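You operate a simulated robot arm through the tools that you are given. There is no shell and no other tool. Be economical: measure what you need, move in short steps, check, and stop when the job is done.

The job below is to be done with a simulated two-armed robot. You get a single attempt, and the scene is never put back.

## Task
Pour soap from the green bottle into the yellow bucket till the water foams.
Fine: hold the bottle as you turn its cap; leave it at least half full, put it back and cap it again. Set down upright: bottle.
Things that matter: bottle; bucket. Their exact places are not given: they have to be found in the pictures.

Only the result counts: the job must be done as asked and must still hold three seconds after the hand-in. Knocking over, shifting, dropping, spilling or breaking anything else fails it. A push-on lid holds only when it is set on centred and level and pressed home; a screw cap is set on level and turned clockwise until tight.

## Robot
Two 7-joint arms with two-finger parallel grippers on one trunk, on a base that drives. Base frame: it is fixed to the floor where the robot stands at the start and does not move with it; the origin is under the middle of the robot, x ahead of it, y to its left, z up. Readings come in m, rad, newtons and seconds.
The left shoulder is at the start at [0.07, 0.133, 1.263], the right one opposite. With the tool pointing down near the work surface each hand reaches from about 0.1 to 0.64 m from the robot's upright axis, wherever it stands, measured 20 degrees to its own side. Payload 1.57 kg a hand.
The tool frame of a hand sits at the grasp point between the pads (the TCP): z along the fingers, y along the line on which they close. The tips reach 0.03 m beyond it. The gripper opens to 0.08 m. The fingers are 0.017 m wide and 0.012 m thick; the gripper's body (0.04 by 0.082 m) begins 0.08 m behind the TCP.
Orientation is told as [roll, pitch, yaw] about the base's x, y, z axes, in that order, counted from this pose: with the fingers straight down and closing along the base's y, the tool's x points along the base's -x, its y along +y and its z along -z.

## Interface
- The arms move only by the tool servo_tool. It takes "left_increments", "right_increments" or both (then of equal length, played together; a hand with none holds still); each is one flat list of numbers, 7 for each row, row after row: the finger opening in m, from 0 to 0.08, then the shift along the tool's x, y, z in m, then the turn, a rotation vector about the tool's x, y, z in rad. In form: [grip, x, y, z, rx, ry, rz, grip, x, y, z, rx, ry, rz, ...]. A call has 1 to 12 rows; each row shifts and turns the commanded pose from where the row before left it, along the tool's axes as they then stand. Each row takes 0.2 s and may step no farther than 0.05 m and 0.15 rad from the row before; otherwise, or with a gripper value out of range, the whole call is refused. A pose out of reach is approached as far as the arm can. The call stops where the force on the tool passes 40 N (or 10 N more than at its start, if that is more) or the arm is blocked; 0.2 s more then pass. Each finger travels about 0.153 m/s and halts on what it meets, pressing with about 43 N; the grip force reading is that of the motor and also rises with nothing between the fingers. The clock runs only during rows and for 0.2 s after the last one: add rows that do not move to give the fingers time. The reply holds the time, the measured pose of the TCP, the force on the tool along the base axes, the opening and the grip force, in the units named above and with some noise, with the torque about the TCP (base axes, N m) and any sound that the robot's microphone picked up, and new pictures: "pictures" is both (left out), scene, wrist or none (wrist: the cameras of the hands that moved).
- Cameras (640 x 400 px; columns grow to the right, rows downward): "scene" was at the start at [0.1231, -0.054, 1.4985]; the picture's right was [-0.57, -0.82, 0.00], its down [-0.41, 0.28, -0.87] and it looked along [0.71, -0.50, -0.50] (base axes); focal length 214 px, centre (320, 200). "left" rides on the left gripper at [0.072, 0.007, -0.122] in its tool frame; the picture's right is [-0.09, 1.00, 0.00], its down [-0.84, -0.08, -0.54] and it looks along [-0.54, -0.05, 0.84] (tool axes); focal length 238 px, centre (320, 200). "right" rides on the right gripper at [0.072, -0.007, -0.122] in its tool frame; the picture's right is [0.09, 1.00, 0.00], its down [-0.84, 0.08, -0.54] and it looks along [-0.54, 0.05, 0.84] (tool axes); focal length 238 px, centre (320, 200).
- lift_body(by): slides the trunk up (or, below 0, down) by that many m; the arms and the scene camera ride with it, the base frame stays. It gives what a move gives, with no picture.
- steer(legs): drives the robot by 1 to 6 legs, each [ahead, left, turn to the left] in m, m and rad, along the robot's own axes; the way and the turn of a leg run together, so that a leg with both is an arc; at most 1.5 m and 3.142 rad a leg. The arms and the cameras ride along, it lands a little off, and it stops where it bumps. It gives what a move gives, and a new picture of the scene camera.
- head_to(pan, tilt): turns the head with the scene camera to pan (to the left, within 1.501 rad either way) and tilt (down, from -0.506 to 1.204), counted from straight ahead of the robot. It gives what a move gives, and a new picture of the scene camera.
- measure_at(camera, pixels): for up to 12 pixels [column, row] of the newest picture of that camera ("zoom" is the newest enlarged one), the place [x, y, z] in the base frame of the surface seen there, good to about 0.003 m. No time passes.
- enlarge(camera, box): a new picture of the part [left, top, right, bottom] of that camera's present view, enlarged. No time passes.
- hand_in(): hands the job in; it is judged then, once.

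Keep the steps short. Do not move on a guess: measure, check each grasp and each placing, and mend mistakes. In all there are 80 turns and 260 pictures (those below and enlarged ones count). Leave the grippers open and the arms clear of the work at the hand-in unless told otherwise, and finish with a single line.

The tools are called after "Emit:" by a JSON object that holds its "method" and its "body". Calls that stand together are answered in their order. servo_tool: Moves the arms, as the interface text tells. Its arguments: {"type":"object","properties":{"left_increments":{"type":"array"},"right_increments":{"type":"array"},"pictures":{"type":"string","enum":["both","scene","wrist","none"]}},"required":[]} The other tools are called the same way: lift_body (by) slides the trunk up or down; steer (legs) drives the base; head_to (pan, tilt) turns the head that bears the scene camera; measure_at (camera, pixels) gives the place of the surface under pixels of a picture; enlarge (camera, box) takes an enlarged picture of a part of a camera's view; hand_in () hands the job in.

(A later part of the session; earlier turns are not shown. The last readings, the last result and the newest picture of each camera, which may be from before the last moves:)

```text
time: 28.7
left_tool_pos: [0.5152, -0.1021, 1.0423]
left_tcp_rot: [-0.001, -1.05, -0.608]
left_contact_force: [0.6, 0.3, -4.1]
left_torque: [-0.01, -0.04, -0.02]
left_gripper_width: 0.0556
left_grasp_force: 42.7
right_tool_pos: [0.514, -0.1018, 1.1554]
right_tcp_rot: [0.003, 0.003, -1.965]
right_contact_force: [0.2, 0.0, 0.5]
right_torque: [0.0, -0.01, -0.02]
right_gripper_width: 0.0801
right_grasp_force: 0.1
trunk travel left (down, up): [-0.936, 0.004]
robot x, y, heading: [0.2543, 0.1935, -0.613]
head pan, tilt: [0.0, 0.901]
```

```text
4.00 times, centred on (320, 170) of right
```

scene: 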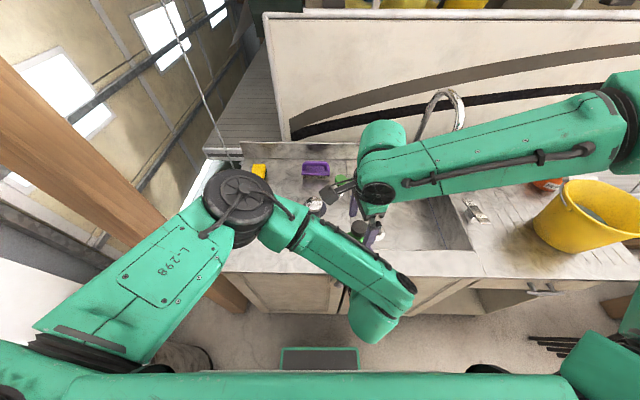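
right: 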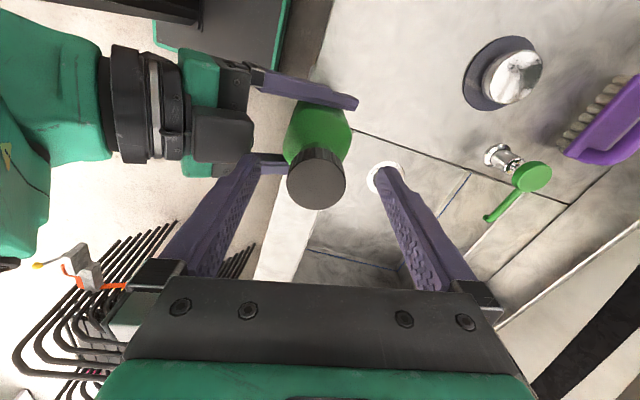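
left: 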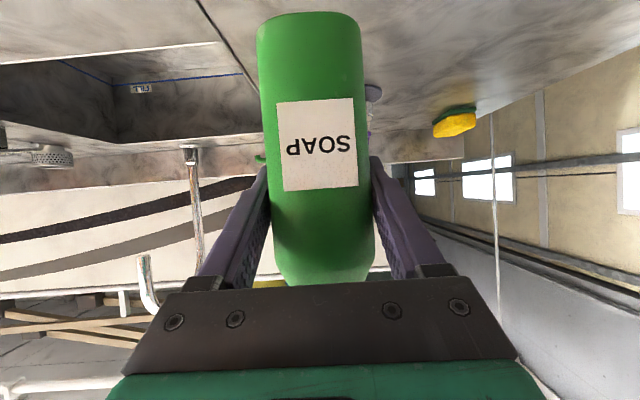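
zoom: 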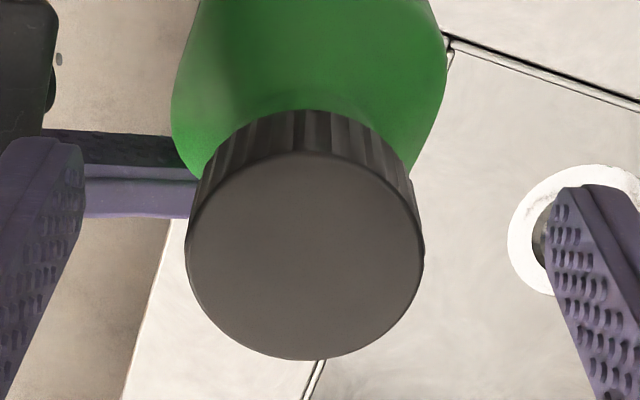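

Cap centre (0.512,-0.100): within 3 mm. I correct and close on the cap.

Emit:
{"method": "servo_tool", "body": {"right_increments": [0.08, 0.001, -0.0025, 0, 0, 0, 0, 0.05, 0, 0, 0, 0, 0, 0, 0.03, 0, 0, 0, 0, 0, 0, 0.02, 0, 0, 0, 0, 0, 0, 0.02, 0, 0, 0, 0, 0, 0], "pictures": "wrist"}}

```text
time: 29.9
left_tool_pos: [0.5156, -0.1028, 1.0424]
left_tcp_rot: [-0.002, -1.048, -0.608]
left_contact_force: [-0.6, 0.9, -3.1]
left_torque: [-0.09, -0.08, -0.17]
left_gripper_width: 0.0555
left_grasp_force: 43.0
right_tool_pos: [0.5133, -0.0986, 1.1559]
right_tcp_rot: [0.004, 0.003, -1.966]
right_contact_force: [0.1, -0.4, 0.1]
right_torque: [0.0, 0.05, 0.12]
right_gripper_width: 0.034
right_grasp_force: 41.1
trunk travel left (down, up): [-0.936, 0.004]
robot x, y, heading: [0.2549, 0.1892, -0.607]
head pan, tilt: [0.0, 0.901]
```

right: 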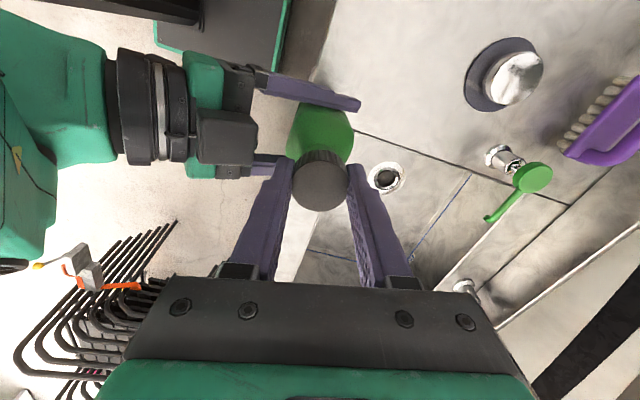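

The cap is gripped (0.034 m). I turn counter-clockwise 1.8 rad, watching the torque.

Emit:
{"method": "servo_tool", "body": {"right_increments": [0.02, 0, 0, 0, 0, 0, -0.15, 0.02, 0, 0, 0, 0, 0, -0.15, 0.02, 0, 0, 0, 0, 0, -0.15, 0.02, 0, 0, 0, 0, 0, -0.15, 0.02, 0, 0, 0, 0, 0, -0.15, 0.02, 0, 0, 0, 0, 0, -0.15, 0.02, 0, 0, 0, 0, 0, -0.15, 0.02, 0, 0, 0, 0, 0, -0.15, 0.02, 0, 0, 0, 0, 0, -0.15, 0.02, 0, 0, 0, 0, 0, -0.15, 0.02, 0, 0, 0, 0, 0, -0.15, 0.02, 0, 0, 0, 0, 0, -0.15], "pictures": "wrist"}}

```text
time: 32.5
left_tool_pos: [0.5144, -0.1018, 1.044]
left_tcp_rot: [0.001, -1.047, -0.607]
left_contact_force: [13.2, 0.9, -12.4]
left_torque: [-0.18, 0.85, -0.07]
left_gripper_width: 0.0558
left_grasp_force: 43.3
right_tool_pos: [0.5125, -0.1004, 1.1556]
right_tcp_rot: [0.002, -0.004, -0.163]
right_contact_force: [-13.5, -0.5, 9.9]
right_torque: [0.07, 0.61, 0.01]
right_gripper_width: 0.0334
right_grasp_force: 41.4
trunk travel left (down, up): [-0.936, 0.004]
robot x, y, heading: [0.2534, 0.1901, -0.607]
head pan, tilt: [0.0, 0.901]
```

right: 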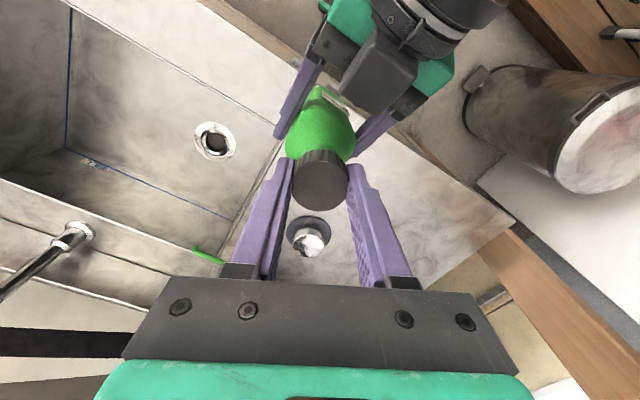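

The cap turns (it now pushes up 10 N as it rises; some side force). I relieve by ~1 mm and go on, rising slightly per step.

Emit:
{"method": "servo_tool", "body": {"right_increments": [0.02, 0.0008, 0, -0.001, 0, 0, 0, 0.02, 0, 0, -0.0004, 0, 0, -0.15, 0.02, 0, 0, -0.0004, 0, 0, -0.15, 0.02, 0, 0, -0.0004, 0, 0, -0.15, 0.02, 0, 0, -0.0004, 0, 0, -0.15, 0.02, 0, 0, -0.0004, 0, 0, -0.15, 0.02, 0, 0, -0.0004, 0, 0, -0.15, 0.02, 0, 0, 0, 0, 0, 0], "pictures": "wrist"}}

```text
time: 34.3
left_tool_pos: [0.5142, -0.1017, 1.0429]
left_tcp_rot: [-0.003, -1.05, -0.607]
left_contact_force: [-2.7, 14.7, 16.3]
left_torque: [-1.13, -0.43, -0.05]
left_gripper_width: 0.0556
left_grasp_force: 42.9
right_tool_pos: [0.511, -0.0998, 1.1583]
right_tcp_rot: [-0.002, -0.005, 0.735]
right_contact_force: [2.5, -14.6, -20.4]
right_torque: [-0.58, 0.12, 0.0]
right_gripper_width: 0.0333
right_grasp_force: 40.8
trunk travel left (down, up): [-0.936, 0.004]
robot x, y, heading: [0.2536, 0.1888, -0.61]
head pan, tilt: [0.0, 0.901]
```

right: 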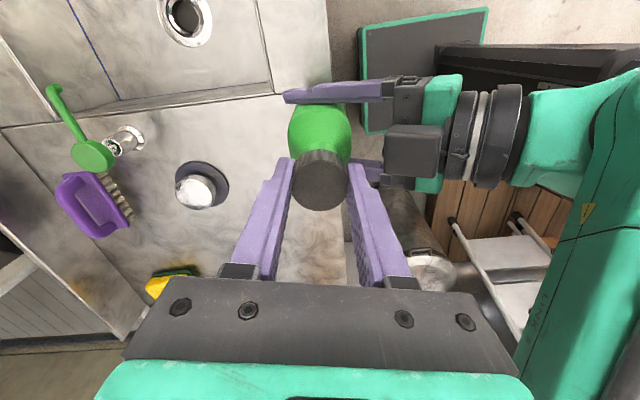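

Thread pitch works out at ≈ 0.54 mm/rad; I had lifted too fast (-20 N). I lower 1.9 mm, centre sideways ~1 mm, and continue turning with the proper rise.

Emit:
{"method": "servo_tool", "body": {"right_increments": [0.02, 0.0007, -0.0011, 0.0019, 0, 0, 0, 0.02, 0, 0, -8e-05, 0, 0, -0.15, 0.02, 0, 0, -8e-05, 0, 0, -0.15, 0.02, 0, 0, -8e-05, 0, 0, -0.15, 0.02, 0, 0, -8e-05, 0, 0, -0.15, 0.02, 0, 0, -8e-05, 0, 0, -0.15, 0.02, 0, 0, -8e-05, 0, 0, -0.15, 0.02, 0, 0, -8e-05, 0, 0, -0.15, 0.02, 0, 0, -8e-05, 0, 0, -0.15, 0.02, 0, 0, 0, 0, 0, 0], "pictures": "wrist"}}

```text
time: 36.5
left_tool_pos: [0.5149, -0.1031, 1.0435]
left_tcp_rot: [-0.003, -1.05, -0.609]
left_contact_force: [-1.1, -10.7, -3.0]
left_torque: [0.54, -0.56, 0.02]
left_gripper_width: 0.0556
left_grasp_force: 43.2
right_tool_pos: [0.5116, -0.1, 1.1588]
right_tcp_rot: [-0.007, -0.001, 1.934]
right_contact_force: [1.8, 11.6, 0.1]
right_torque: [0.75, 0.32, 0.02]
right_gripper_width: 0.0334
right_grasp_force: 41.1
trunk travel left (down, up): [-0.936, 0.004]
robot x, y, heading: [0.2562, 0.1933, -0.612]
head pan, tilt: [0.0, 0.901]
```

right: 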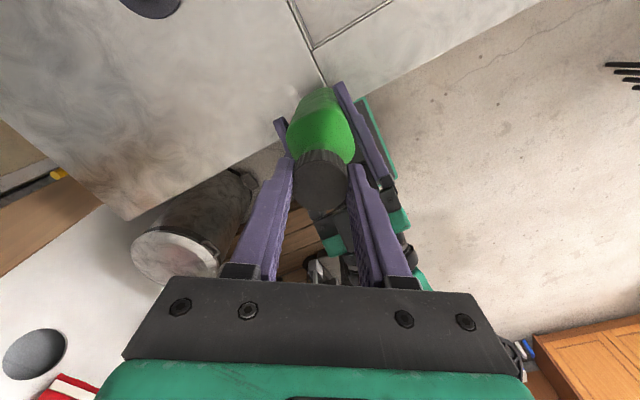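

Vertical force is now zero; 3.9 rad turned so far. I go on another 0.9 rad.

Emit:
{"method": "servo_tool", "body": {"right_increments": [0.02, -0.0006, -0.0003, 0, 0, 0, 0, 0.02, 0, 0, -8e-05, 0, 0, -0.15, 0.02, 0, 0, -8e-05, 0, 0, -0.15, 0.02, 0, 0, -8e-05, 0, 0, -0.15, 0.02, 0, 0, -8e-05, 0, 0, -0.15, 0.02, 0, 0, -8e-05, 0, 0, -0.15, 0.02, 0, 0, -8e-05, 0, 0, -0.15, 0.02, 0, 0, 0, 0, 0, 0], "pictures": "wrist"}}

```text
time: 38.3
left_tool_pos: [0.5153, -0.1013, 1.0428]
left_tcp_rot: [-0.003, -1.047, -0.608]
left_contact_force: [-5.5, -7.2, -4.3]
left_torque: [0.55, -0.8, 0.01]
left_gripper_width: 0.0557
left_grasp_force: 42.8
right_tool_pos: [0.5122, -0.1008, 1.1588]
right_tcp_rot: [-0.003, 0.005, 2.833]
right_contact_force: [4.6, 6.5, -0.2]
right_torque: [0.26, 0.23, 0.02]
right_gripper_width: 0.0331
right_grasp_force: 41.5
trunk travel left (down, up): [-0.936, 0.004]
robot x, y, heading: [0.2527, 0.1953, -0.611]
head pan, tilt: [0.0, 0.901]
```

right: 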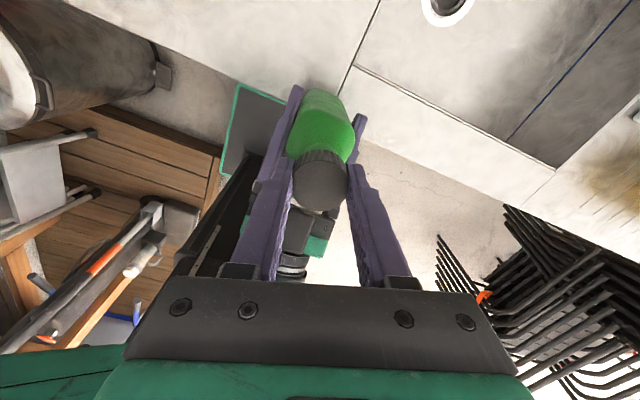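

4.8 rad turned. I test whether it is free by lifting 3 mm.

Emit:
{"method": "servo_tool", "body": {"right_increments": [0.02, 0, 0, -0.002, 0, 0, 0, 0.02, 0, 0, -0.001, 0, 0, 0, 0.02, 0, 0, 0, 0, 0, 0], "pictures": "none"}}

```text
time: 39.1
left_tool_pos: [0.5156, -0.1025, 1.0424]
left_tcp_rot: [-0.005, -1.051, -0.603]
left_contact_force: [-10.8, 2.5, 20.2]
left_torque: [-0.1, -0.8, -0.02]
left_gripper_width: 0.0555
left_grasp_force: 42.4
right_tool_pos: [0.5123, -0.1011, 1.1607]
right_tcp_rot: [-0.003, 0.001, 2.831]
right_contact_force: [11.4, -2.5, -23.4]
right_torque: [-0.15, -0.45, 0.01]
right_gripper_width: 0.033
right_grasp_force: 41.2
trunk travel left (down, up): [-0.936, 0.004]
robot x, y, heading: [0.2528, 0.1921, -0.609]
head pan, tilt: [0.0, 0.901]
```

Still threaded (-23 N). I lower again 2.5 mm and keep turning.

Emit:
{"method": "servo_tool", "body": {"right_increments": [0.02, 0, 0, 0.0025, 0, 0, 0, 0.02, 0, 0, -8e-05, 0, 0, -0.15, 0.02, 0, 0, -8e-05, 0, 0, -0.15, 0.02, 0, 0, -8e-05, 0, 0, -0.15, 0.02, 0, 0, -8e-05, 0, 0, -0.15, 0.02, 0, 0, -8e-05, 0, 0, -0.15, 0.02, 0, 0, -8e-05, 0, 0, -0.15, 0.02, 0, 0, -8e-05, 0, 0, -0.15, 0.02, 0, 0, -8e-05, 0, 0, -0.15, 0.02, 0, 0, -8e-05, 0, 0, -0.15, 0.02, 0, 0, 0, 0, 0, 0], "pictures": "wrist"}}

```text
time: 41.0
left_tool_pos: [0.5154, -0.0962, 1.0398]
left_tcp_rot: [0.009, -1.04, -0.605]
left_contact_force: [2.4, 9.9, -1.1]
left_torque: [-0.86, 0.22, -0.19]
left_gripper_width: 0.0598
left_grasp_force: 42.4
right_tool_pos: [0.5024, -0.0691, 1.1543]
right_tcp_rot: [0.021, -0.007, -2.317]
right_contact_force: [-2.4, -10.1, -1.2]
right_torque: [-0.24, 0.03, -0.03]
right_gripper_width: 0.0332
right_grasp_force: 41.5
right hand out of reach, approached as far as the arm can: row 8, 9
trunk travel left (down, up): [-0.936, 0.004]
robot x, y, heading: [0.2528, 0.1891, -0.61]
head pan, tilt: [0.0, 0.901]
stopped in row 9 (left hand): the force on the tool passed its limit at 49 N (the readings are from after the stop); the commanded pose is now the measured one
```

right: 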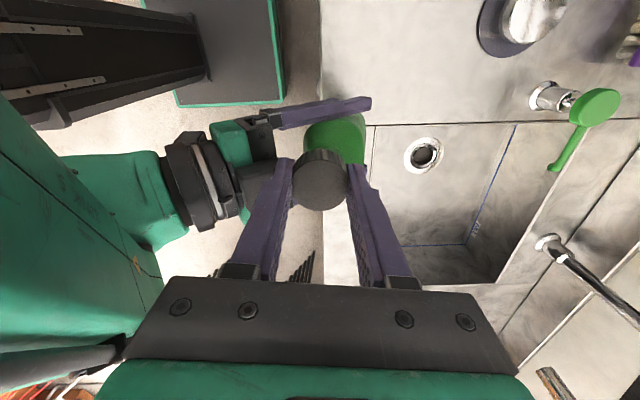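

The wrist reached its limit and pulled the bottle sideways ~3 cm; the left grip width changed to 0.060, so the bottle probably tilted. I look at the state.

Emit:
{"method": "servo_tool", "body": {"left_increments": [0.02, 0, 0, 0, 0, 0, 0], "pictures": "both"}}

Emit:
{"method": "enlarge", "body": {"camera": "scene", "box": [300, 170, 440, 260]}}

```text
time: 41.4
left_tool_pos: [0.5156, -0.0981, 1.0388]
left_tcp_rot: [0.01, -1.038, -0.608]
left_contact_force: [5.1, 14.9, -4.9]
left_torque: [-1.44, 0.4, -0.29]
left_gripper_width: 0.0598
left_grasp_force: 42.8
right_tool_pos: [0.5012, -0.0706, 1.1538]
right_tcp_rot: [0.021, -0.005, -2.315]
right_contact_force: [-5.7, -16.1, 1.5]
right_torque: [-0.37, 0.13, -0.07]
right_gripper_width: 0.0331
right_grasp_force: 41.2
trunk travel left (down, up): [-0.936, 0.004]
robot x, y, heading: [0.2502, 0.1878, -0.609]
head pan, tilt: [0.0, 0.901]
```

scene: 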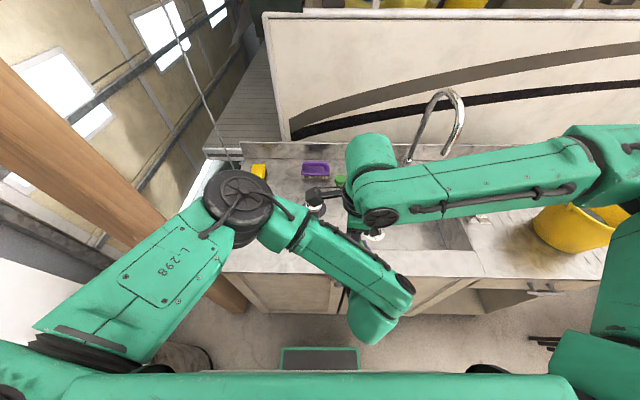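
left: 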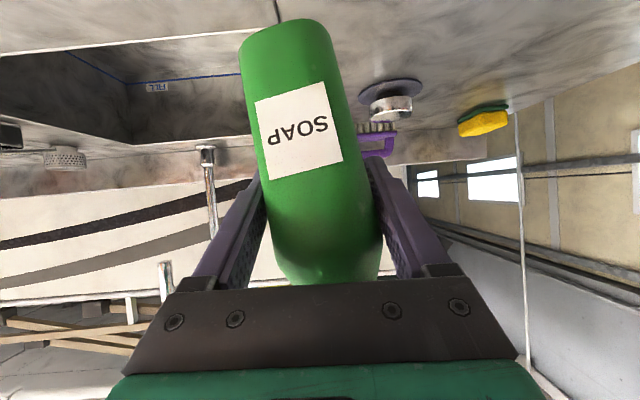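

```text
4.44 times, centred on (370, 215) of scene
```

zoom: 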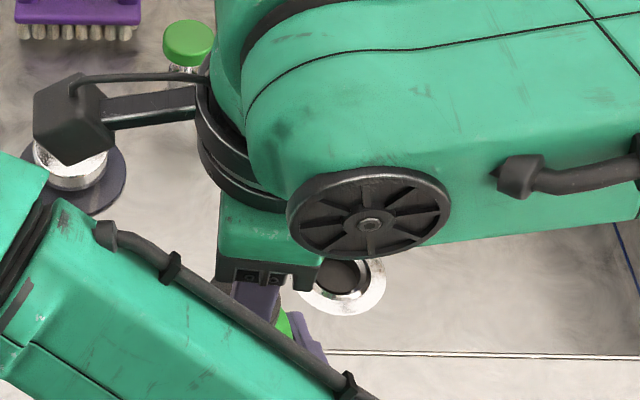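

The bottle tipped about 15° in the left grip. I bring the right hand back to the line of the bottle (turning back 0.3 rad from the wrist limit), which rights it.

Emit:
{"method": "servo_tool", "body": {"right_increments": [0.02, 0, 0, 0, 0, 0, 0.15, 0.02, 0, 0, 0, 0, 0, 0.15, 0.02, 0.0, 0.0064, -0.001, 0, 0, 0, 0.02, 0.0, 0.0064, -0.001, 0, 0, 0, 0.02, 0, 0.0064, -0.001, 0, 0, 0, 0.02, 0, 0.0064, -0.001, 0, 0, 0, 0.02, 0, 0.0064, 0, 0, 0, 0, 0.02, 0, 0, 0, 0, 0, 0], "pictures": "none"}}

```text
time: 43.2
left_tool_pos: [0.5154, -0.0982, 1.0418]
left_tcp_rot: [0.007, -1.041, -0.608]
left_contact_force: [10.5, -2.7, 0.5]
left_torque: [0.32, 1.14, -0.03]
left_gripper_width: 0.0559
left_grasp_force: 42.7
right_tool_pos: [0.518, -0.0967, 1.1604]
right_tcp_rot: [0.018, 0.004, -2.615]
right_contact_force: [-11.1, 2.4, -3.2]
right_torque: [0.04, 0.21, 0.01]
right_gripper_width: 0.0333
right_grasp_force: 41.4
trunk travel left (down, up): [-0.936, 0.004]
robot x, y, heading: [0.2505, 0.1934, -0.612]
head pan, tilt: [0.0, 0.901]
```

The bottle is upright in the grip again (0.056). The wrist is near its limit, so I release the cap and turn the open hand back clockwise to re-grip.

Emit:
{"method": "servo_tool", "body": {"right_increments": [0.02, -0.0035, -0.002, 0.001, 0, 0, 0, 0.08, 0, 0, 0, 0, 0, 0, 0.08, 0, 0, 0, 0, 0, 0, 0.08, 0, 0, 0, 0, 0, 0.15, 0.08, 0, 0, 0, 0, 0, 0.15, 0.08, 0, 0, 0, 0, 0, 0.15, 0.08, 0, 0, 0, 0, 0, 0.15, 0.08, 0, 0, 0, 0, 0, 0.15, 0.08, 0, 0, 0, 0, 0, 0.15, 0.08, 0, 0, 0, 0, 0, 0.15, 0.08, 0, 0, 0, 0, 0, 0.15, 0.08, 0, 0, 0, 0, 0, 0.15], "pictures": "none"}}

Emit:
{"method": "servo_tool", "body": {"right_increments": [0.08, 0, 0, 0, 0, 0, 0.15, 0.08, 0, 0, 0, 0, 0, 0.15, 0.08, 0, 0, 0, 0, 0, 0.15, 0.08, 0, 0, 0, 0, 0, 0.15, 0.08, 0, 0, 0, 0, 0, 0.15, 0.08, 0, 0, 0, 0, 0, 0.15, 0.08, 0, 0, 0, 0, 0, 0.15, 0.08, 0, 0, 0, 0, 0, 0.15, 0.08, 0, 0, 0, 0, 0, 0.15, 0.08, 0, 0, 0, 0, 0, 0.15, 0.08, 0, 0, 0, 0, 0, 0.15, 0.08, 0, 0, 0, 0, 0, 0.15], "pictures": "both"}}

```text
time: 45.8
left_tool_pos: [0.5158, -0.0974, 1.0411]
left_tcp_rot: [0.006, -1.041, -0.607]
left_contact_force: [0.3, -0.7, -2.9]
left_torque: [0.01, -0.01, 0.02]
left_gripper_width: 0.0557
left_grasp_force: 42.7
right_tool_pos: [0.5145, -0.0975, 1.1586]
right_tcp_rot: [0.002, 0.02, 2.315]
right_contact_force: [-0.7, 0.4, 0.1]
right_torque: [0.0, 0.01, -0.01]
right_gripper_width: 0.0798
right_grasp_force: 0.0
trunk travel left (down, up): [-0.936, 0.004]
robot x, y, heading: [0.2551, 0.1895, -0.609]
head pan, tilt: [0.0, 0.901]
```

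```text
time: 48.4
left_tool_pos: [0.5158, -0.0978, 1.0406]
left_tcp_rot: [0.008, -1.041, -0.607]
left_contact_force: [0.1, -0.3, -3.6]
left_torque: [0.01, 0.01, -0.01]
left_gripper_width: 0.0557
left_grasp_force: 43.1
right_tool_pos: [0.5155, -0.0973, 1.1581]
right_tcp_rot: [-0.02, -0.004, 0.516]
right_contact_force: [1.2, 0.1, 0.5]
right_torque: [0.03, 0.02, 0.0]
right_gripper_width: 0.0798
right_grasp_force: 0.1
trunk travel left (down, up): [-0.936, 0.004]
robot x, y, heading: [0.2529, 0.1966, -0.608]
head pan, tilt: [0.0, 0.901]
```

scene: 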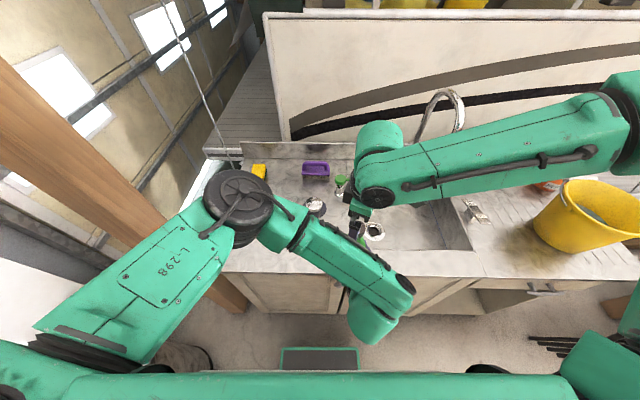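
right: 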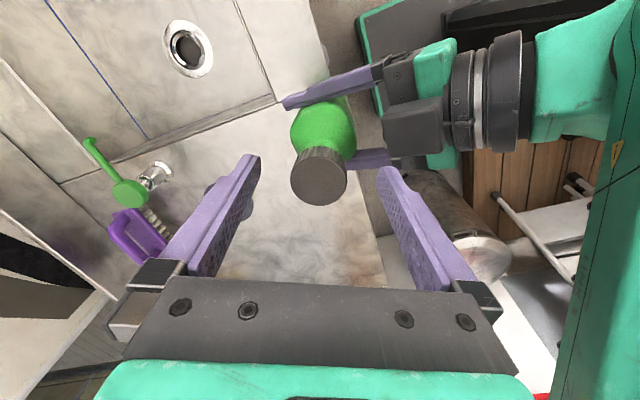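

I check the cap centre, and view the bottle through the left camera to see that it hangs straight.

Emit:
{"method": "measure_at", "body": {"camera": "right", "pixels": [[319, 182], [296, 182], [343, 182], [319, 205], [319, 164]]}}

Emit:
{"method": "enlarge", "body": {"camera": "left", "box": [160, 0, 480, 300]}}

```text
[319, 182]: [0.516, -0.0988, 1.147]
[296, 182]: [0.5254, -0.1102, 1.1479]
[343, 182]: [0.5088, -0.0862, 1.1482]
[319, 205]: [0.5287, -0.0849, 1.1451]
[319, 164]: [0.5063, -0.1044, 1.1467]
```

```text
1.33 times, centred on (320, 150) of left
```

zoom: 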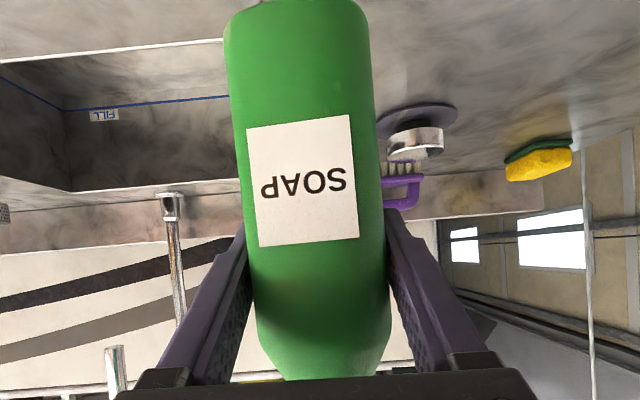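

Cap centre (0.517,-0.0975), top now 1.147; the bottle leans only a little. I level the right hand, lower it 5 mm and grip the cap, then unscrew 1.2 rad.

Emit:
{"method": "servo_tool", "body": {"right_increments": [0.08, -0.001, 0, 0.005, -0.0174, -0.0099, 0, 0.04, 0, 0, 0, 0, 0, 0, 0.02, 0, 0, 0, 0, 0, 0, 0.02, 0, 0, 0, 0, 0, 0, 0.02, 0, 0, -8e-05, 0, 0, -0.15, 0.02, 0, 0, -8e-05, 0, 0, -0.15, 0.02, 0, 0, -8e-05, 0, 0, -0.15, 0.02, 0, 0, -8e-05, 0, 0, -0.15, 0.02, 0, 0, -8e-05, 0, 0, -0.15, 0.02, 0, 0, -8e-05, 0, 0, -0.15, 0.02, 0, 0, -8e-05, 0, 0, -0.15, 0.02, 0, 0, -8e-05, 0, 0, -0.15], "pictures": "none"}}

```text
time: 51.0
left_tool_pos: [0.5159, -0.0983, 1.0402]
left_tcp_rot: [0.009, -1.042, -0.608]
left_contact_force: [2.2, -3.6, -2.2]
left_torque: [-0.12, -0.19, 0.89]
left_gripper_width: 0.0556
left_grasp_force: 43.0
right_tool_pos: [0.5156, -0.0962, 1.1535]
right_tcp_rot: [-0.012, -0.002, 1.721]
right_contact_force: [-1.2, 2.4, -0.9]
right_torque: [0.46, 0.41, -0.9]
right_gripper_width: 0.0351
right_grasp_force: 41.9
trunk travel left (down, up): [-0.936, 0.004]
robot x, y, heading: [0.2574, 0.1926, -0.606]
head pan, tilt: [0.0, 0.901]
```

There is now a torque of 0.9 N m resisting. I look with the wrist camera and test a small lift.

Emit:
{"method": "servo_tool", "body": {"right_increments": [0.02, 0, 0, -0.002, 0, 0, 0, 0.02, 0, 0, 0, 0, 0, 0], "pictures": "wrist"}}

Emit:
{"method": "enlarge", "body": {"camera": "right", "box": [240, 60, 400, 220]}}

Emit:
{"method": "enlarge", "body": {"camera": "left", "box": [160, 0, 480, 300]}}

```text
time: 51.6
left_tool_pos: [0.5153, -0.0979, 1.0428]
left_tcp_rot: [0.005, -1.044, -0.606]
left_contact_force: [-0.5, 2.4, 17.6]
left_torque: [-0.24, -0.16, 0.58]
left_gripper_width: 0.0557
left_grasp_force: 43.0
right_tool_pos: [0.5142, -0.0952, 1.1564]
right_tcp_rot: [-0.009, -0.002, 1.72]
right_contact_force: [0.5, -2.4, -20.7]
right_torque: [0.0, 0.08, -0.58]
right_gripper_width: 0.0355
right_grasp_force: 42.6
trunk travel left (down, up): [-0.936, 0.004]
robot x, y, heading: [0.252, 0.1933, -0.601]
head pan, tilt: [0.0, 0.901]
```

right: 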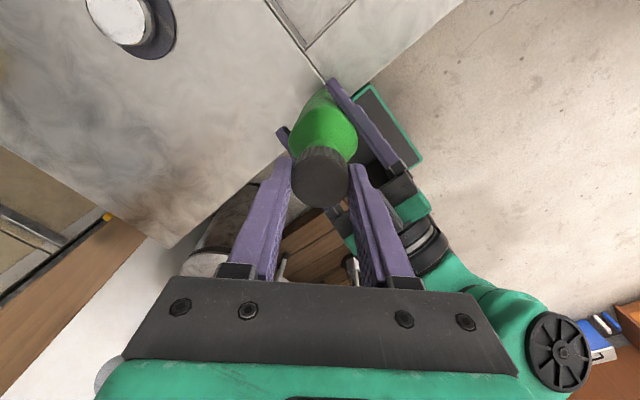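

```text
2.50 times, centred on (320, 140) of right
```

zoom: 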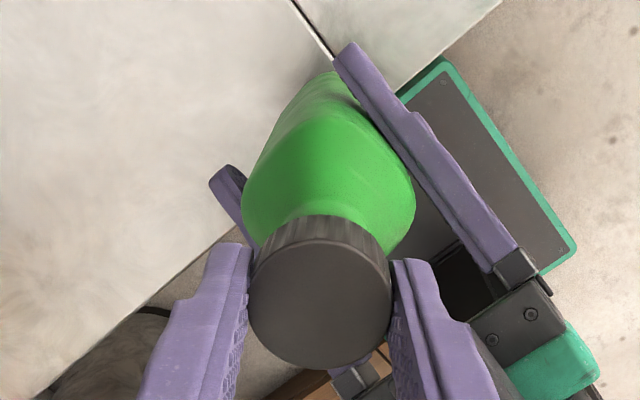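

```text
1.33 times, centred on (320, 150) of left
```

zoom: 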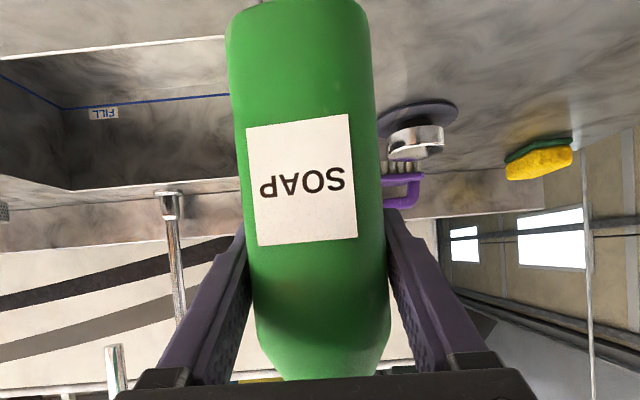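

Still attached. I lower 2 mm, turn back 0.3 rad to see how the torque behaves.

Emit:
{"method": "servo_tool", "body": {"right_increments": [0.02, 0, 0, 0.002, 0, 0, 0, 0.02, 0, 0, 0, 0, 0, 0.15, 0.02, 0, 0, 0, 0, 0, 0.15, 0.02, 0, 0, 0, 0, 0, 0], "pictures": "none"}}

Emit:
{"method": "servo_tool", "body": {"right_increments": [0.02, 0, 0, 0, 0, 0, -0.15, 0.02, 0, 0, 0, 0, 0, -0.15, 0.02, 0, 0, 0, 0, 0, 0], "pictures": "none"}}

Emit:
{"method": "servo_tool", "body": {"right_increments": [0.02, 0, 0, 0, 0, 0, -0.15, 0.02, 0, 0, 0, 0, 0, -0.15, 0.02, 0, 0, 0, 0, 0, 0], "pictures": "none"}}

```text
time: 52.6
left_tool_pos: [0.5159, -0.097, 1.0395]
left_tcp_rot: [0.009, -1.04, -0.609]
left_contact_force: [7.9, 1.9, 4.0]
left_torque: [0.25, 0.33, -0.02]
left_gripper_width: 0.0557
left_grasp_force: 43.3
right_tool_pos: [0.514, -0.0944, 1.1547]
right_tcp_rot: [-0.011, -0.005, 1.419]
right_contact_force: [-7.4, -1.8, -7.8]
right_torque: [-0.5, 0.51, 0.03]
right_gripper_width: 0.0351
right_grasp_force: 42.0
trunk travel left (down, up): [-0.936, 0.004]
robot x, y, heading: [0.253, 0.1903, -0.61]
head pan, tilt: [0.0, 0.901]
```

```text
time: 53.4
left_tool_pos: [0.5141, -0.0995, 1.0408]
left_tcp_rot: [0.008, -1.039, -0.608]
left_contact_force: [5.9, -1.4, -5.6]
left_torque: [0.11, 0.44, 0.0]
left_gripper_width: 0.0557
left_grasp_force: 43.0
right_tool_pos: [0.5161, -0.0961, 1.1556]
right_tcp_rot: [-0.015, -0.001, 1.723]
right_contact_force: [-5.4, 1.5, 2.2]
right_torque: [0.03, 0.17, -0.05]
right_gripper_width: 0.0351
right_grasp_force: 42.8
trunk travel left (down, up): [-0.936, 0.004]
robot x, y, heading: [0.2519, 0.1938, -0.608]
head pan, tilt: [0.0, 0.901]
```

```text
time: 54.2
left_tool_pos: [0.5145, -0.0977, 1.04]
left_tcp_rot: [0.007, -1.04, -0.608]
left_contact_force: [6.6, 0.2, -2.4]
left_torque: [-0.05, 0.56, 0.04]
left_gripper_width: 0.0556
left_grasp_force: 43.0
right_tool_pos: [0.516, -0.0963, 1.1542]
right_tcp_rot: [-0.011, 0.003, 2.022]
right_contact_force: [-5.6, 0.1, 0.2]
right_torque: [-0.02, 0.09, -0.07]
right_gripper_width: 0.0352
right_grasp_force: 42.0
trunk travel left (down, up): [-0.936, 0.004]
robot x, y, heading: [0.2529, 0.1907, -0.608]
head pan, tilt: [0.0, 0.901]
```

Now it turns with almost no torque. I continue 1.5 rad.

Emit:
{"method": "servo_tool", "body": {"right_increments": [0.02, 0, 0, -8e-05, 0, 0, -0.15, 0.02, 0, 0, -8e-05, 0, 0, -0.15, 0.02, 0, 0, -8e-05, 0, 0, -0.15, 0.02, 0, 0, -8e-05, 0, 0, -0.15, 0.02, 0, 0, -8e-05, 0, 0, -0.15, 0.02, 0, 0, -8e-05, 0, 0, -0.15, 0.02, 0, 0, -8e-05, 0, 0, -0.15, 0.02, 0, 0, -8e-05, 0, 0, -0.15, 0.02, 0, 0, -8e-05, 0, 0, -0.15, 0.02, 0, 0, 0, 0, 0, 0], "pictures": "wrist"}}

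Emit:
{"method": "enlarge", "body": {"camera": "right", "box": [240, 100, 400, 220]}}

```text
time: 56.4
left_tool_pos: [0.5157, -0.097, 1.04]
left_tcp_rot: [0.008, -1.041, -0.608]
left_contact_force: [10.2, 3.6, -3.5]
left_torque: [-0.33, 0.9, 0.11]
left_gripper_width: 0.056
left_grasp_force: 43.5
right_tool_pos: [0.5164, -0.0963, 1.1549]
right_tcp_rot: [-0.002, 0.012, -2.914]
right_contact_force: [-9.3, -4.2, -0.5]
right_torque: [-0.06, 0.2, -0.08]
right_gripper_width: 0.0354
right_grasp_force: 42.5
trunk travel left (down, up): [-0.936, 0.004]
robot x, y, heading: [0.2558, 0.1878, -0.608]
head pan, tilt: [0.0, 0.901]
```

right: 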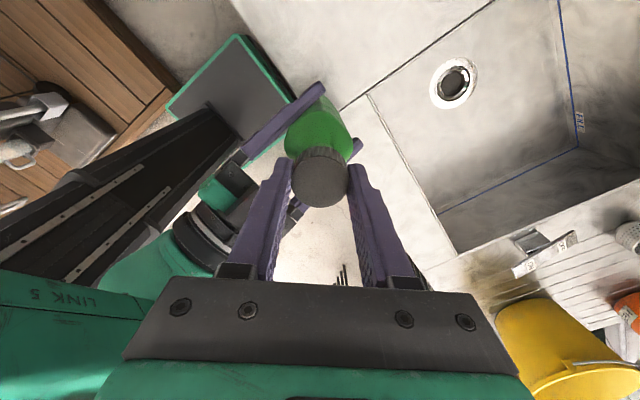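

```text
3.33 times, centred on (320, 160) of right
```

zoom: 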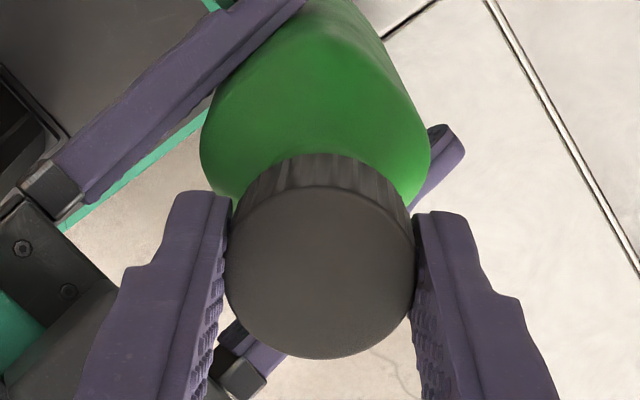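

Yaw 3.37 now. I test the lift again by 3 mm.

Emit:
{"method": "servo_tool", "body": {"right_increments": [0.02, 0, 0, -0.0015, 0, 0, 0, 0.02, 0, 0, -0.0015, 0, 0, 0, 0.02, 0, 0, 0, 0, 0, 0], "pictures": "none"}}

Emit:
{"method": "measure_at", "body": {"camera": "right", "pixels": [[320, 180], [320, 168], [320, 200], [300, 180], [340, 180], [320, 145], [320, 142], [320, 135]]}}

```text
time: 57.2
left_tool_pos: [0.5155, -0.0988, 1.0398]
left_tcp_rot: [0.006, -1.04, -0.609]
left_contact_force: [6.4, 5.4, 1.1]
left_torque: [-0.51, 0.61, 0.03]
left_gripper_width: 0.0558
left_grasp_force: 43.3
right_tool_pos: [0.5157, -0.0966, 1.1591]
right_tcp_rot: [0.001, 0.015, -2.915]
right_contact_force: [-5.8, -5.6, -4.4]
right_torque: [-0.08, 0.14, -0.04]
right_gripper_width: 0.0352
right_grasp_force: 42.1
trunk travel left (down, up): [-0.936, 0.004]
robot x, y, heading: [0.2517, 0.1922, -0.614]
head pan, tilt: [0.0, 0.901]
```

```text
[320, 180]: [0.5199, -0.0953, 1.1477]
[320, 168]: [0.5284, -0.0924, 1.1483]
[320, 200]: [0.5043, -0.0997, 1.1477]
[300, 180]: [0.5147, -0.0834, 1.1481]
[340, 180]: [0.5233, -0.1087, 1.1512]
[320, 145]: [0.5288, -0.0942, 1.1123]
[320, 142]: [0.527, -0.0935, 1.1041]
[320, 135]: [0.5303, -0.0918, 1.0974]
```

Only 4 N now: it seems to be free. I lift another 12 mm gently and look.

Emit:
{"method": "servo_tool", "body": {"right_increments": [0.02, 0, 0, -0.004, 0, 0, 0, 0.02, 0, 0, -0.004, 0, 0, 0, 0.02, 0, 0, -0.004, 0, 0, 0, 0.02, 0, 0, 0, 0, 0, 0], "pictures": "wrist"}}

Emit:
{"method": "enlarge", "body": {"camera": "right", "box": [240, 100, 400, 220]}}

```text
time: 58.2
left_tool_pos: [0.5157, -0.0978, 1.0407]
left_tcp_rot: [0.006, -1.04, -0.609]
left_contact_force: [0.5, 0.2, -3.4]
left_torque: [-0.02, -0.02, 0.01]
left_gripper_width: 0.0557
left_grasp_force: 42.8
right_tool_pos: [0.5172, -0.0943, 1.1704]
right_tcp_rot: [-0.001, 0.015, -2.913]
right_contact_force: [-0.2, 0.5, -0.4]
right_torque: [0.01, 0.01, -0.03]
right_gripper_width: 0.0352
right_grasp_force: 41.8
trunk travel left (down, up): [-0.936, 0.004]
robot x, y, heading: [0.2508, 0.1876, -0.612]
head pan, tilt: [0.0, 0.901]
```

right: 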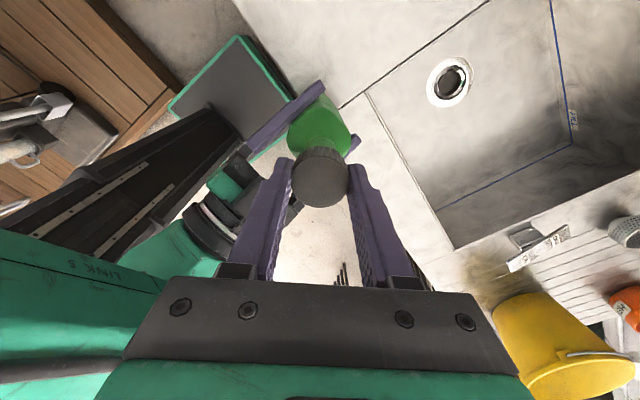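

```text
3.33 times, centred on (320, 160) of right
```

zoom: 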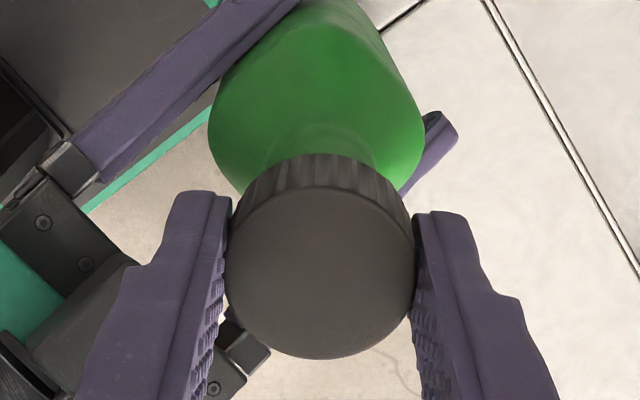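

The cap is off and held in the right hand (release pose: right 0.516,-0.0965,1.155 vs left 0.5157,-0.098,1.040). I raise the right hand, un-wind its wrist by 1.5 rad and then move it aside to the right.

Emit:
{"method": "servo_tool", "body": {"right_increments": [0.02, 0, 0, -0.04, 0, 0, 0, 0.02, 0, 0, -0.04, 0, 0, 0, 0.02, 0, 0, 0, 0, 0, 0.15, 0.02, 0, 0, 0, 0, 0, 0.15, 0.02, 0, 0, 0, 0, 0, 0.15, 0.02, 0, 0, 0, 0, 0, 0.15, 0.02, 0, 0, 0, 0, 0, 0.15, 0.02, 0, 0, 0, 0, 0, 0.15, 0.02, 0, 0, 0, 0, 0, 0.15, 0.02, 0, 0, 0, 0, 0, 0.15, 0.02, 0, 0, 0, 0, 0, 0.15, 0.02, 0, 0, 0, 0, 0, 0.15], "pictures": "none"}}

Emit:
{"method": "servo_tool", "body": {"right_increments": [0.02, 0.021, 0.0364, 0, 0, 0, 0, 0.02, 0.021, 0.0364, 0, 0, 0, 0, 0.02, 0.021, 0.0364, 0, 0, 0, 0, 0.02, 0.021, 0.0364, 0, 0, 0, 0, 0.02, 0.021, 0.0364, 0, 0, 0, 0, 0.02, 0.021, 0.0364, 0, 0, 0, 0, 0.02, 0, 0, 0, 0, 0, 0], "pictures": "both"}}

Emit:
{"method": "head_to", "body": {"pan": -0.5, "tilt": 0.8}}

```text
time: 60.8
left_tool_pos: [0.5159, -0.0976, 1.0415]
left_tcp_rot: [0.008, -1.041, -0.607]
left_contact_force: [-0.9, 0.2, -2.7]
left_torque: [0.01, -0.01, 0.0]
left_gripper_width: 0.0557
left_grasp_force: 43.0
right_tool_pos: [0.5152, -0.0964, 1.2507]
right_tcp_rot: [-0.012, 0.001, 1.867]
right_contact_force: [-0.5, -0.8, 1.1]
right_torque: [-0.05, 0.01, -0.01]
right_gripper_width: 0.0353
right_grasp_force: 41.9
trunk travel left (down, up): [-0.936, 0.004]
robot x, y, heading: [0.2531, 0.1896, -0.605]
head pan, tilt: [0.0, 0.901]
```

```text
time: 62.4
left_tool_pos: [0.5149, -0.0969, 1.0403]
left_tcp_rot: [0.004, -1.041, -0.606]
left_contact_force: [0.8, 0.2, -3.3]
left_torque: [0.02, -0.02, 0.0]
left_gripper_width: 0.0558
left_grasp_force: 43.0
right_tool_pos: [0.3441, -0.28, 1.2483]
right_tcp_rot: [-0.01, -0.001, 1.87]
right_contact_force: [-0.5, 0.2, 0.2]
right_torque: [0.01, 0.01, 0.02]
right_gripper_width: 0.0352
right_grasp_force: 41.9
trunk travel left (down, up): [-0.936, 0.004]
robot x, y, heading: [0.2535, 0.1917, -0.615]
head pan, tilt: [0.0, 0.901]
```

scene: 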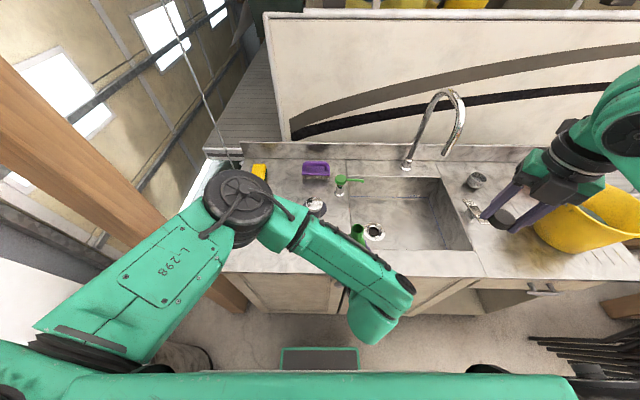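
right: 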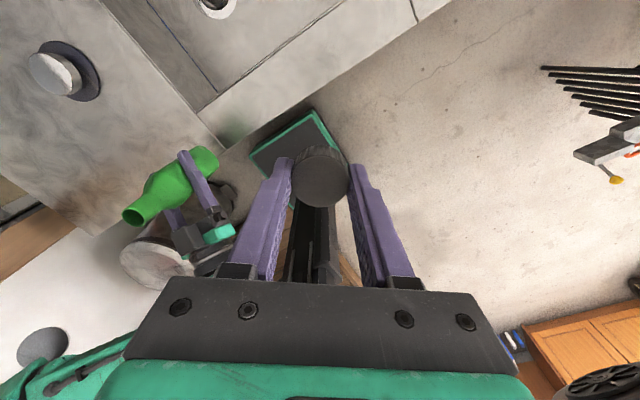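

```text
time: 63.4
left_tool_pos: [0.5149, -0.0981, 1.0405]
left_tcp_rot: [0.007, -1.041, -0.605]
left_contact_force: [0.8, -0.7, -3.8]
left_torque: [0.0, -0.01, -0.03]
left_gripper_width: 0.0554
left_grasp_force: 42.9
right_tool_pos: [0.3433, -0.2806, 1.2481]
right_tcp_rot: [-0.014, -0.001, 1.87]
right_contact_force: [-1.1, 0.6, 0.2]
right_torque: [-0.01, -0.01, -0.05]
right_gripper_width: 0.0349
right_grasp_force: 42.2
trunk travel left (down, up): [-0.936, 0.004]
robot x, y, heading: [0.2563, 0.193, -0.61]
head pan, tilt: [-0.499, 0.799]
```

scene: 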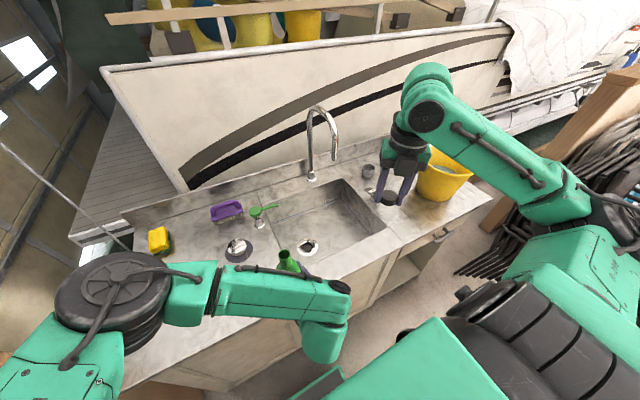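

The open mouth is visible at (283,253). I measure the mouth and the chair rack on the right, before driving.

Emit:
{"method": "measure_at", "body": {"camera": "scene", "pixels": [[283, 250], [283, 254], [460, 272], [480, 262], [620, 150], [600, 140], [540, 170], [520, 210], [590, 125]]}}

Emit:
{"method": "enlarge", "body": {"camera": "scene", "box": [240, 220, 340, 290]}}

```text
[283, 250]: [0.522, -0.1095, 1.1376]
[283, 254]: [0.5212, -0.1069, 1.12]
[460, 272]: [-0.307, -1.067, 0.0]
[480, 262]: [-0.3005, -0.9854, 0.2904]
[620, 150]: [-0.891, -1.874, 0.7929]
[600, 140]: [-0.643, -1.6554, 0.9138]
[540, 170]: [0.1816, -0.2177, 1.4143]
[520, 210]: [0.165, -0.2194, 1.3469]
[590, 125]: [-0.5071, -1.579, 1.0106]
```

```text
5.71 times, centred on (290, 255) of scene
```

zoom: 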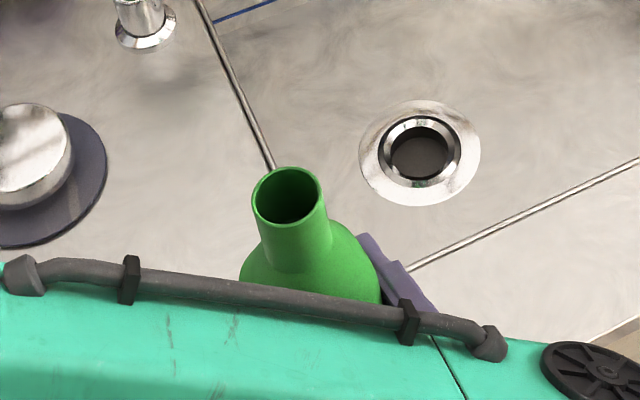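

The rack starts at l ≈ -0.98, clear of the base. I raise the bottle 0.17 m so its foot passes over the bucket rim, then drive 0.74 m right.

Emit:
{"method": "servo_tool", "body": {"left_increments": [0.02, -0.0368, 0, -0.0213, 0, 0, 0, 0.02, -0.0368, 0, -0.0213, 0, 0, 0, 0.02, -0.0368, 0, -0.0213, 0, 0, 0, 0.02, -0.0368, 0, -0.0213, 0, 0, 0, 0.02, 0, 0, 0, 0, 0, 0], "pictures": "none"}}

Emit:
{"method": "steer", "body": {"legs": [[0, -0.37, 0]]}}

```text
time: 64.6
left_tool_pos: [0.5144, -0.0997, 1.212]
left_tcp_rot: [0.01, -1.041, -0.61]
left_contact_force: [0.5, 0.6, -3.0]
left_torque: [0.0, -0.04, -0.02]
left_gripper_width: 0.0562
left_grasp_force: 42.8
right_tool_pos: [0.3424, -0.2804, 1.2477]
right_tcp_rot: [-0.014, -0.001, 1.869]
right_contact_force: [-0.2, 0.7, -0.8]
right_torque: [0.0, -0.01, 0.0]
right_gripper_width: 0.0351
right_grasp_force: 41.9
trunk travel left (down, up): [-0.936, 0.004]
robot x, y, heading: [0.252, 0.1903, -0.611]
head pan, tilt: [-0.499, 0.799]
```

```text
time: 66.9
left_tool_pos: [0.3059, -0.3983, 1.2112]
left_tcp_rot: [0.005, -1.04, -0.602]
left_contact_force: [0.2, 0.9, -3.5]
left_torque: [0.0, 0.01, -0.04]
left_gripper_width: 0.056
left_grasp_force: 43.2
right_tool_pos: [0.1352, -0.5798, 1.2499]
right_tcp_rot: [-0.01, 0.001, 1.87]
right_contact_force: [0.0, 0.3, -0.2]
right_torque: [-0.03, -0.01, -0.01]
right_gripper_width: 0.035
right_grasp_force: 42.3
trunk travel left (down, up): [-0.936, 0.004]
robot x, y, heading: [0.0434, -0.1119, -0.609]
head pan, tilt: [-0.499, 0.799]
```

scene: 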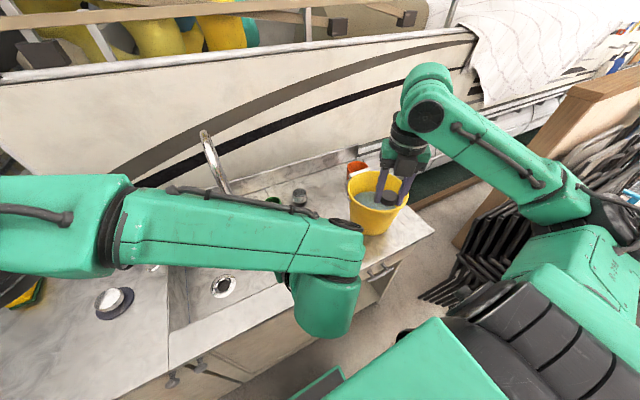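

Driving the second 0.37 m.

Emit:
{"method": "steer", "body": {"legs": [[0, -0.37, 0]]}}

Emit:
{"method": "head_to", "body": {"pan": -0.15, "tilt": 0.95}}

```text
time: 69.3
left_tool_pos: [0.095, -0.7007, 1.2123]
left_tcp_rot: [0.004, -1.041, -0.601]
left_contact_force: [0.2, 0.5, -2.7]
left_torque: [0.0, 0.0, 0.0]
left_gripper_width: 0.0559
left_grasp_force: 43.2
right_tool_pos: [-0.0771, -0.8826, 1.2494]
right_tcp_rot: [-0.013, 0.001, 1.873]
right_contact_force: [1.1, 0.5, 0.3]
right_torque: [-0.07, 0.02, -0.03]
right_gripper_width: 0.0348
right_grasp_force: 42.9
trunk travel left (down, up): [-0.936, 0.004]
robot x, y, heading: [-0.1699, -0.4144, -0.606]
head pan, tilt: [-0.499, 0.799]
```

scene: 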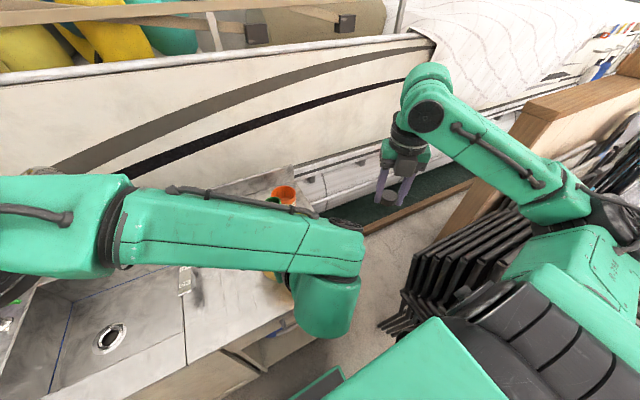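

```text
time: 70.1
left_tool_pos: [0.0931, -0.7041, 1.2108]
left_tcp_rot: [0.01, -1.04, -0.608]
left_contact_force: [0.5, 0.4, -3.5]
left_torque: [-0.05, 0.02, 0.06]
left_gripper_width: 0.0557
left_grasp_force: 43.1
right_tool_pos: [-0.0783, -0.8861, 1.2491]
right_tcp_rot: [-0.015, 0.0, 1.873]
right_contact_force: [-0.5, -0.4, 0.0]
right_torque: [-0.03, 0.06, -0.02]
right_gripper_width: 0.0353
right_grasp_force: 42.3
trunk travel left (down, up): [-0.936, 0.004]
robot x, y, heading: [-0.1721, -0.4113, -0.608]
head pan, tilt: [-0.15, 0.949]
```

scene: 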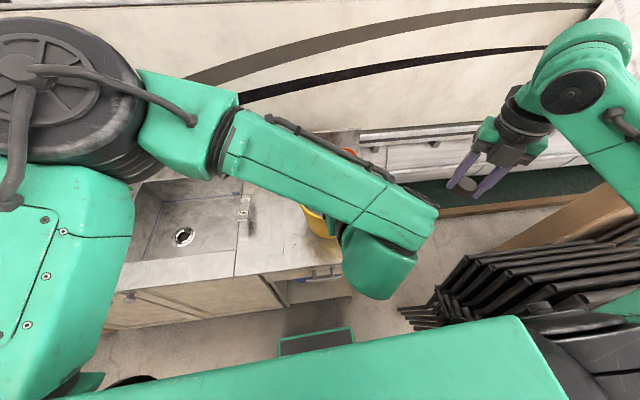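

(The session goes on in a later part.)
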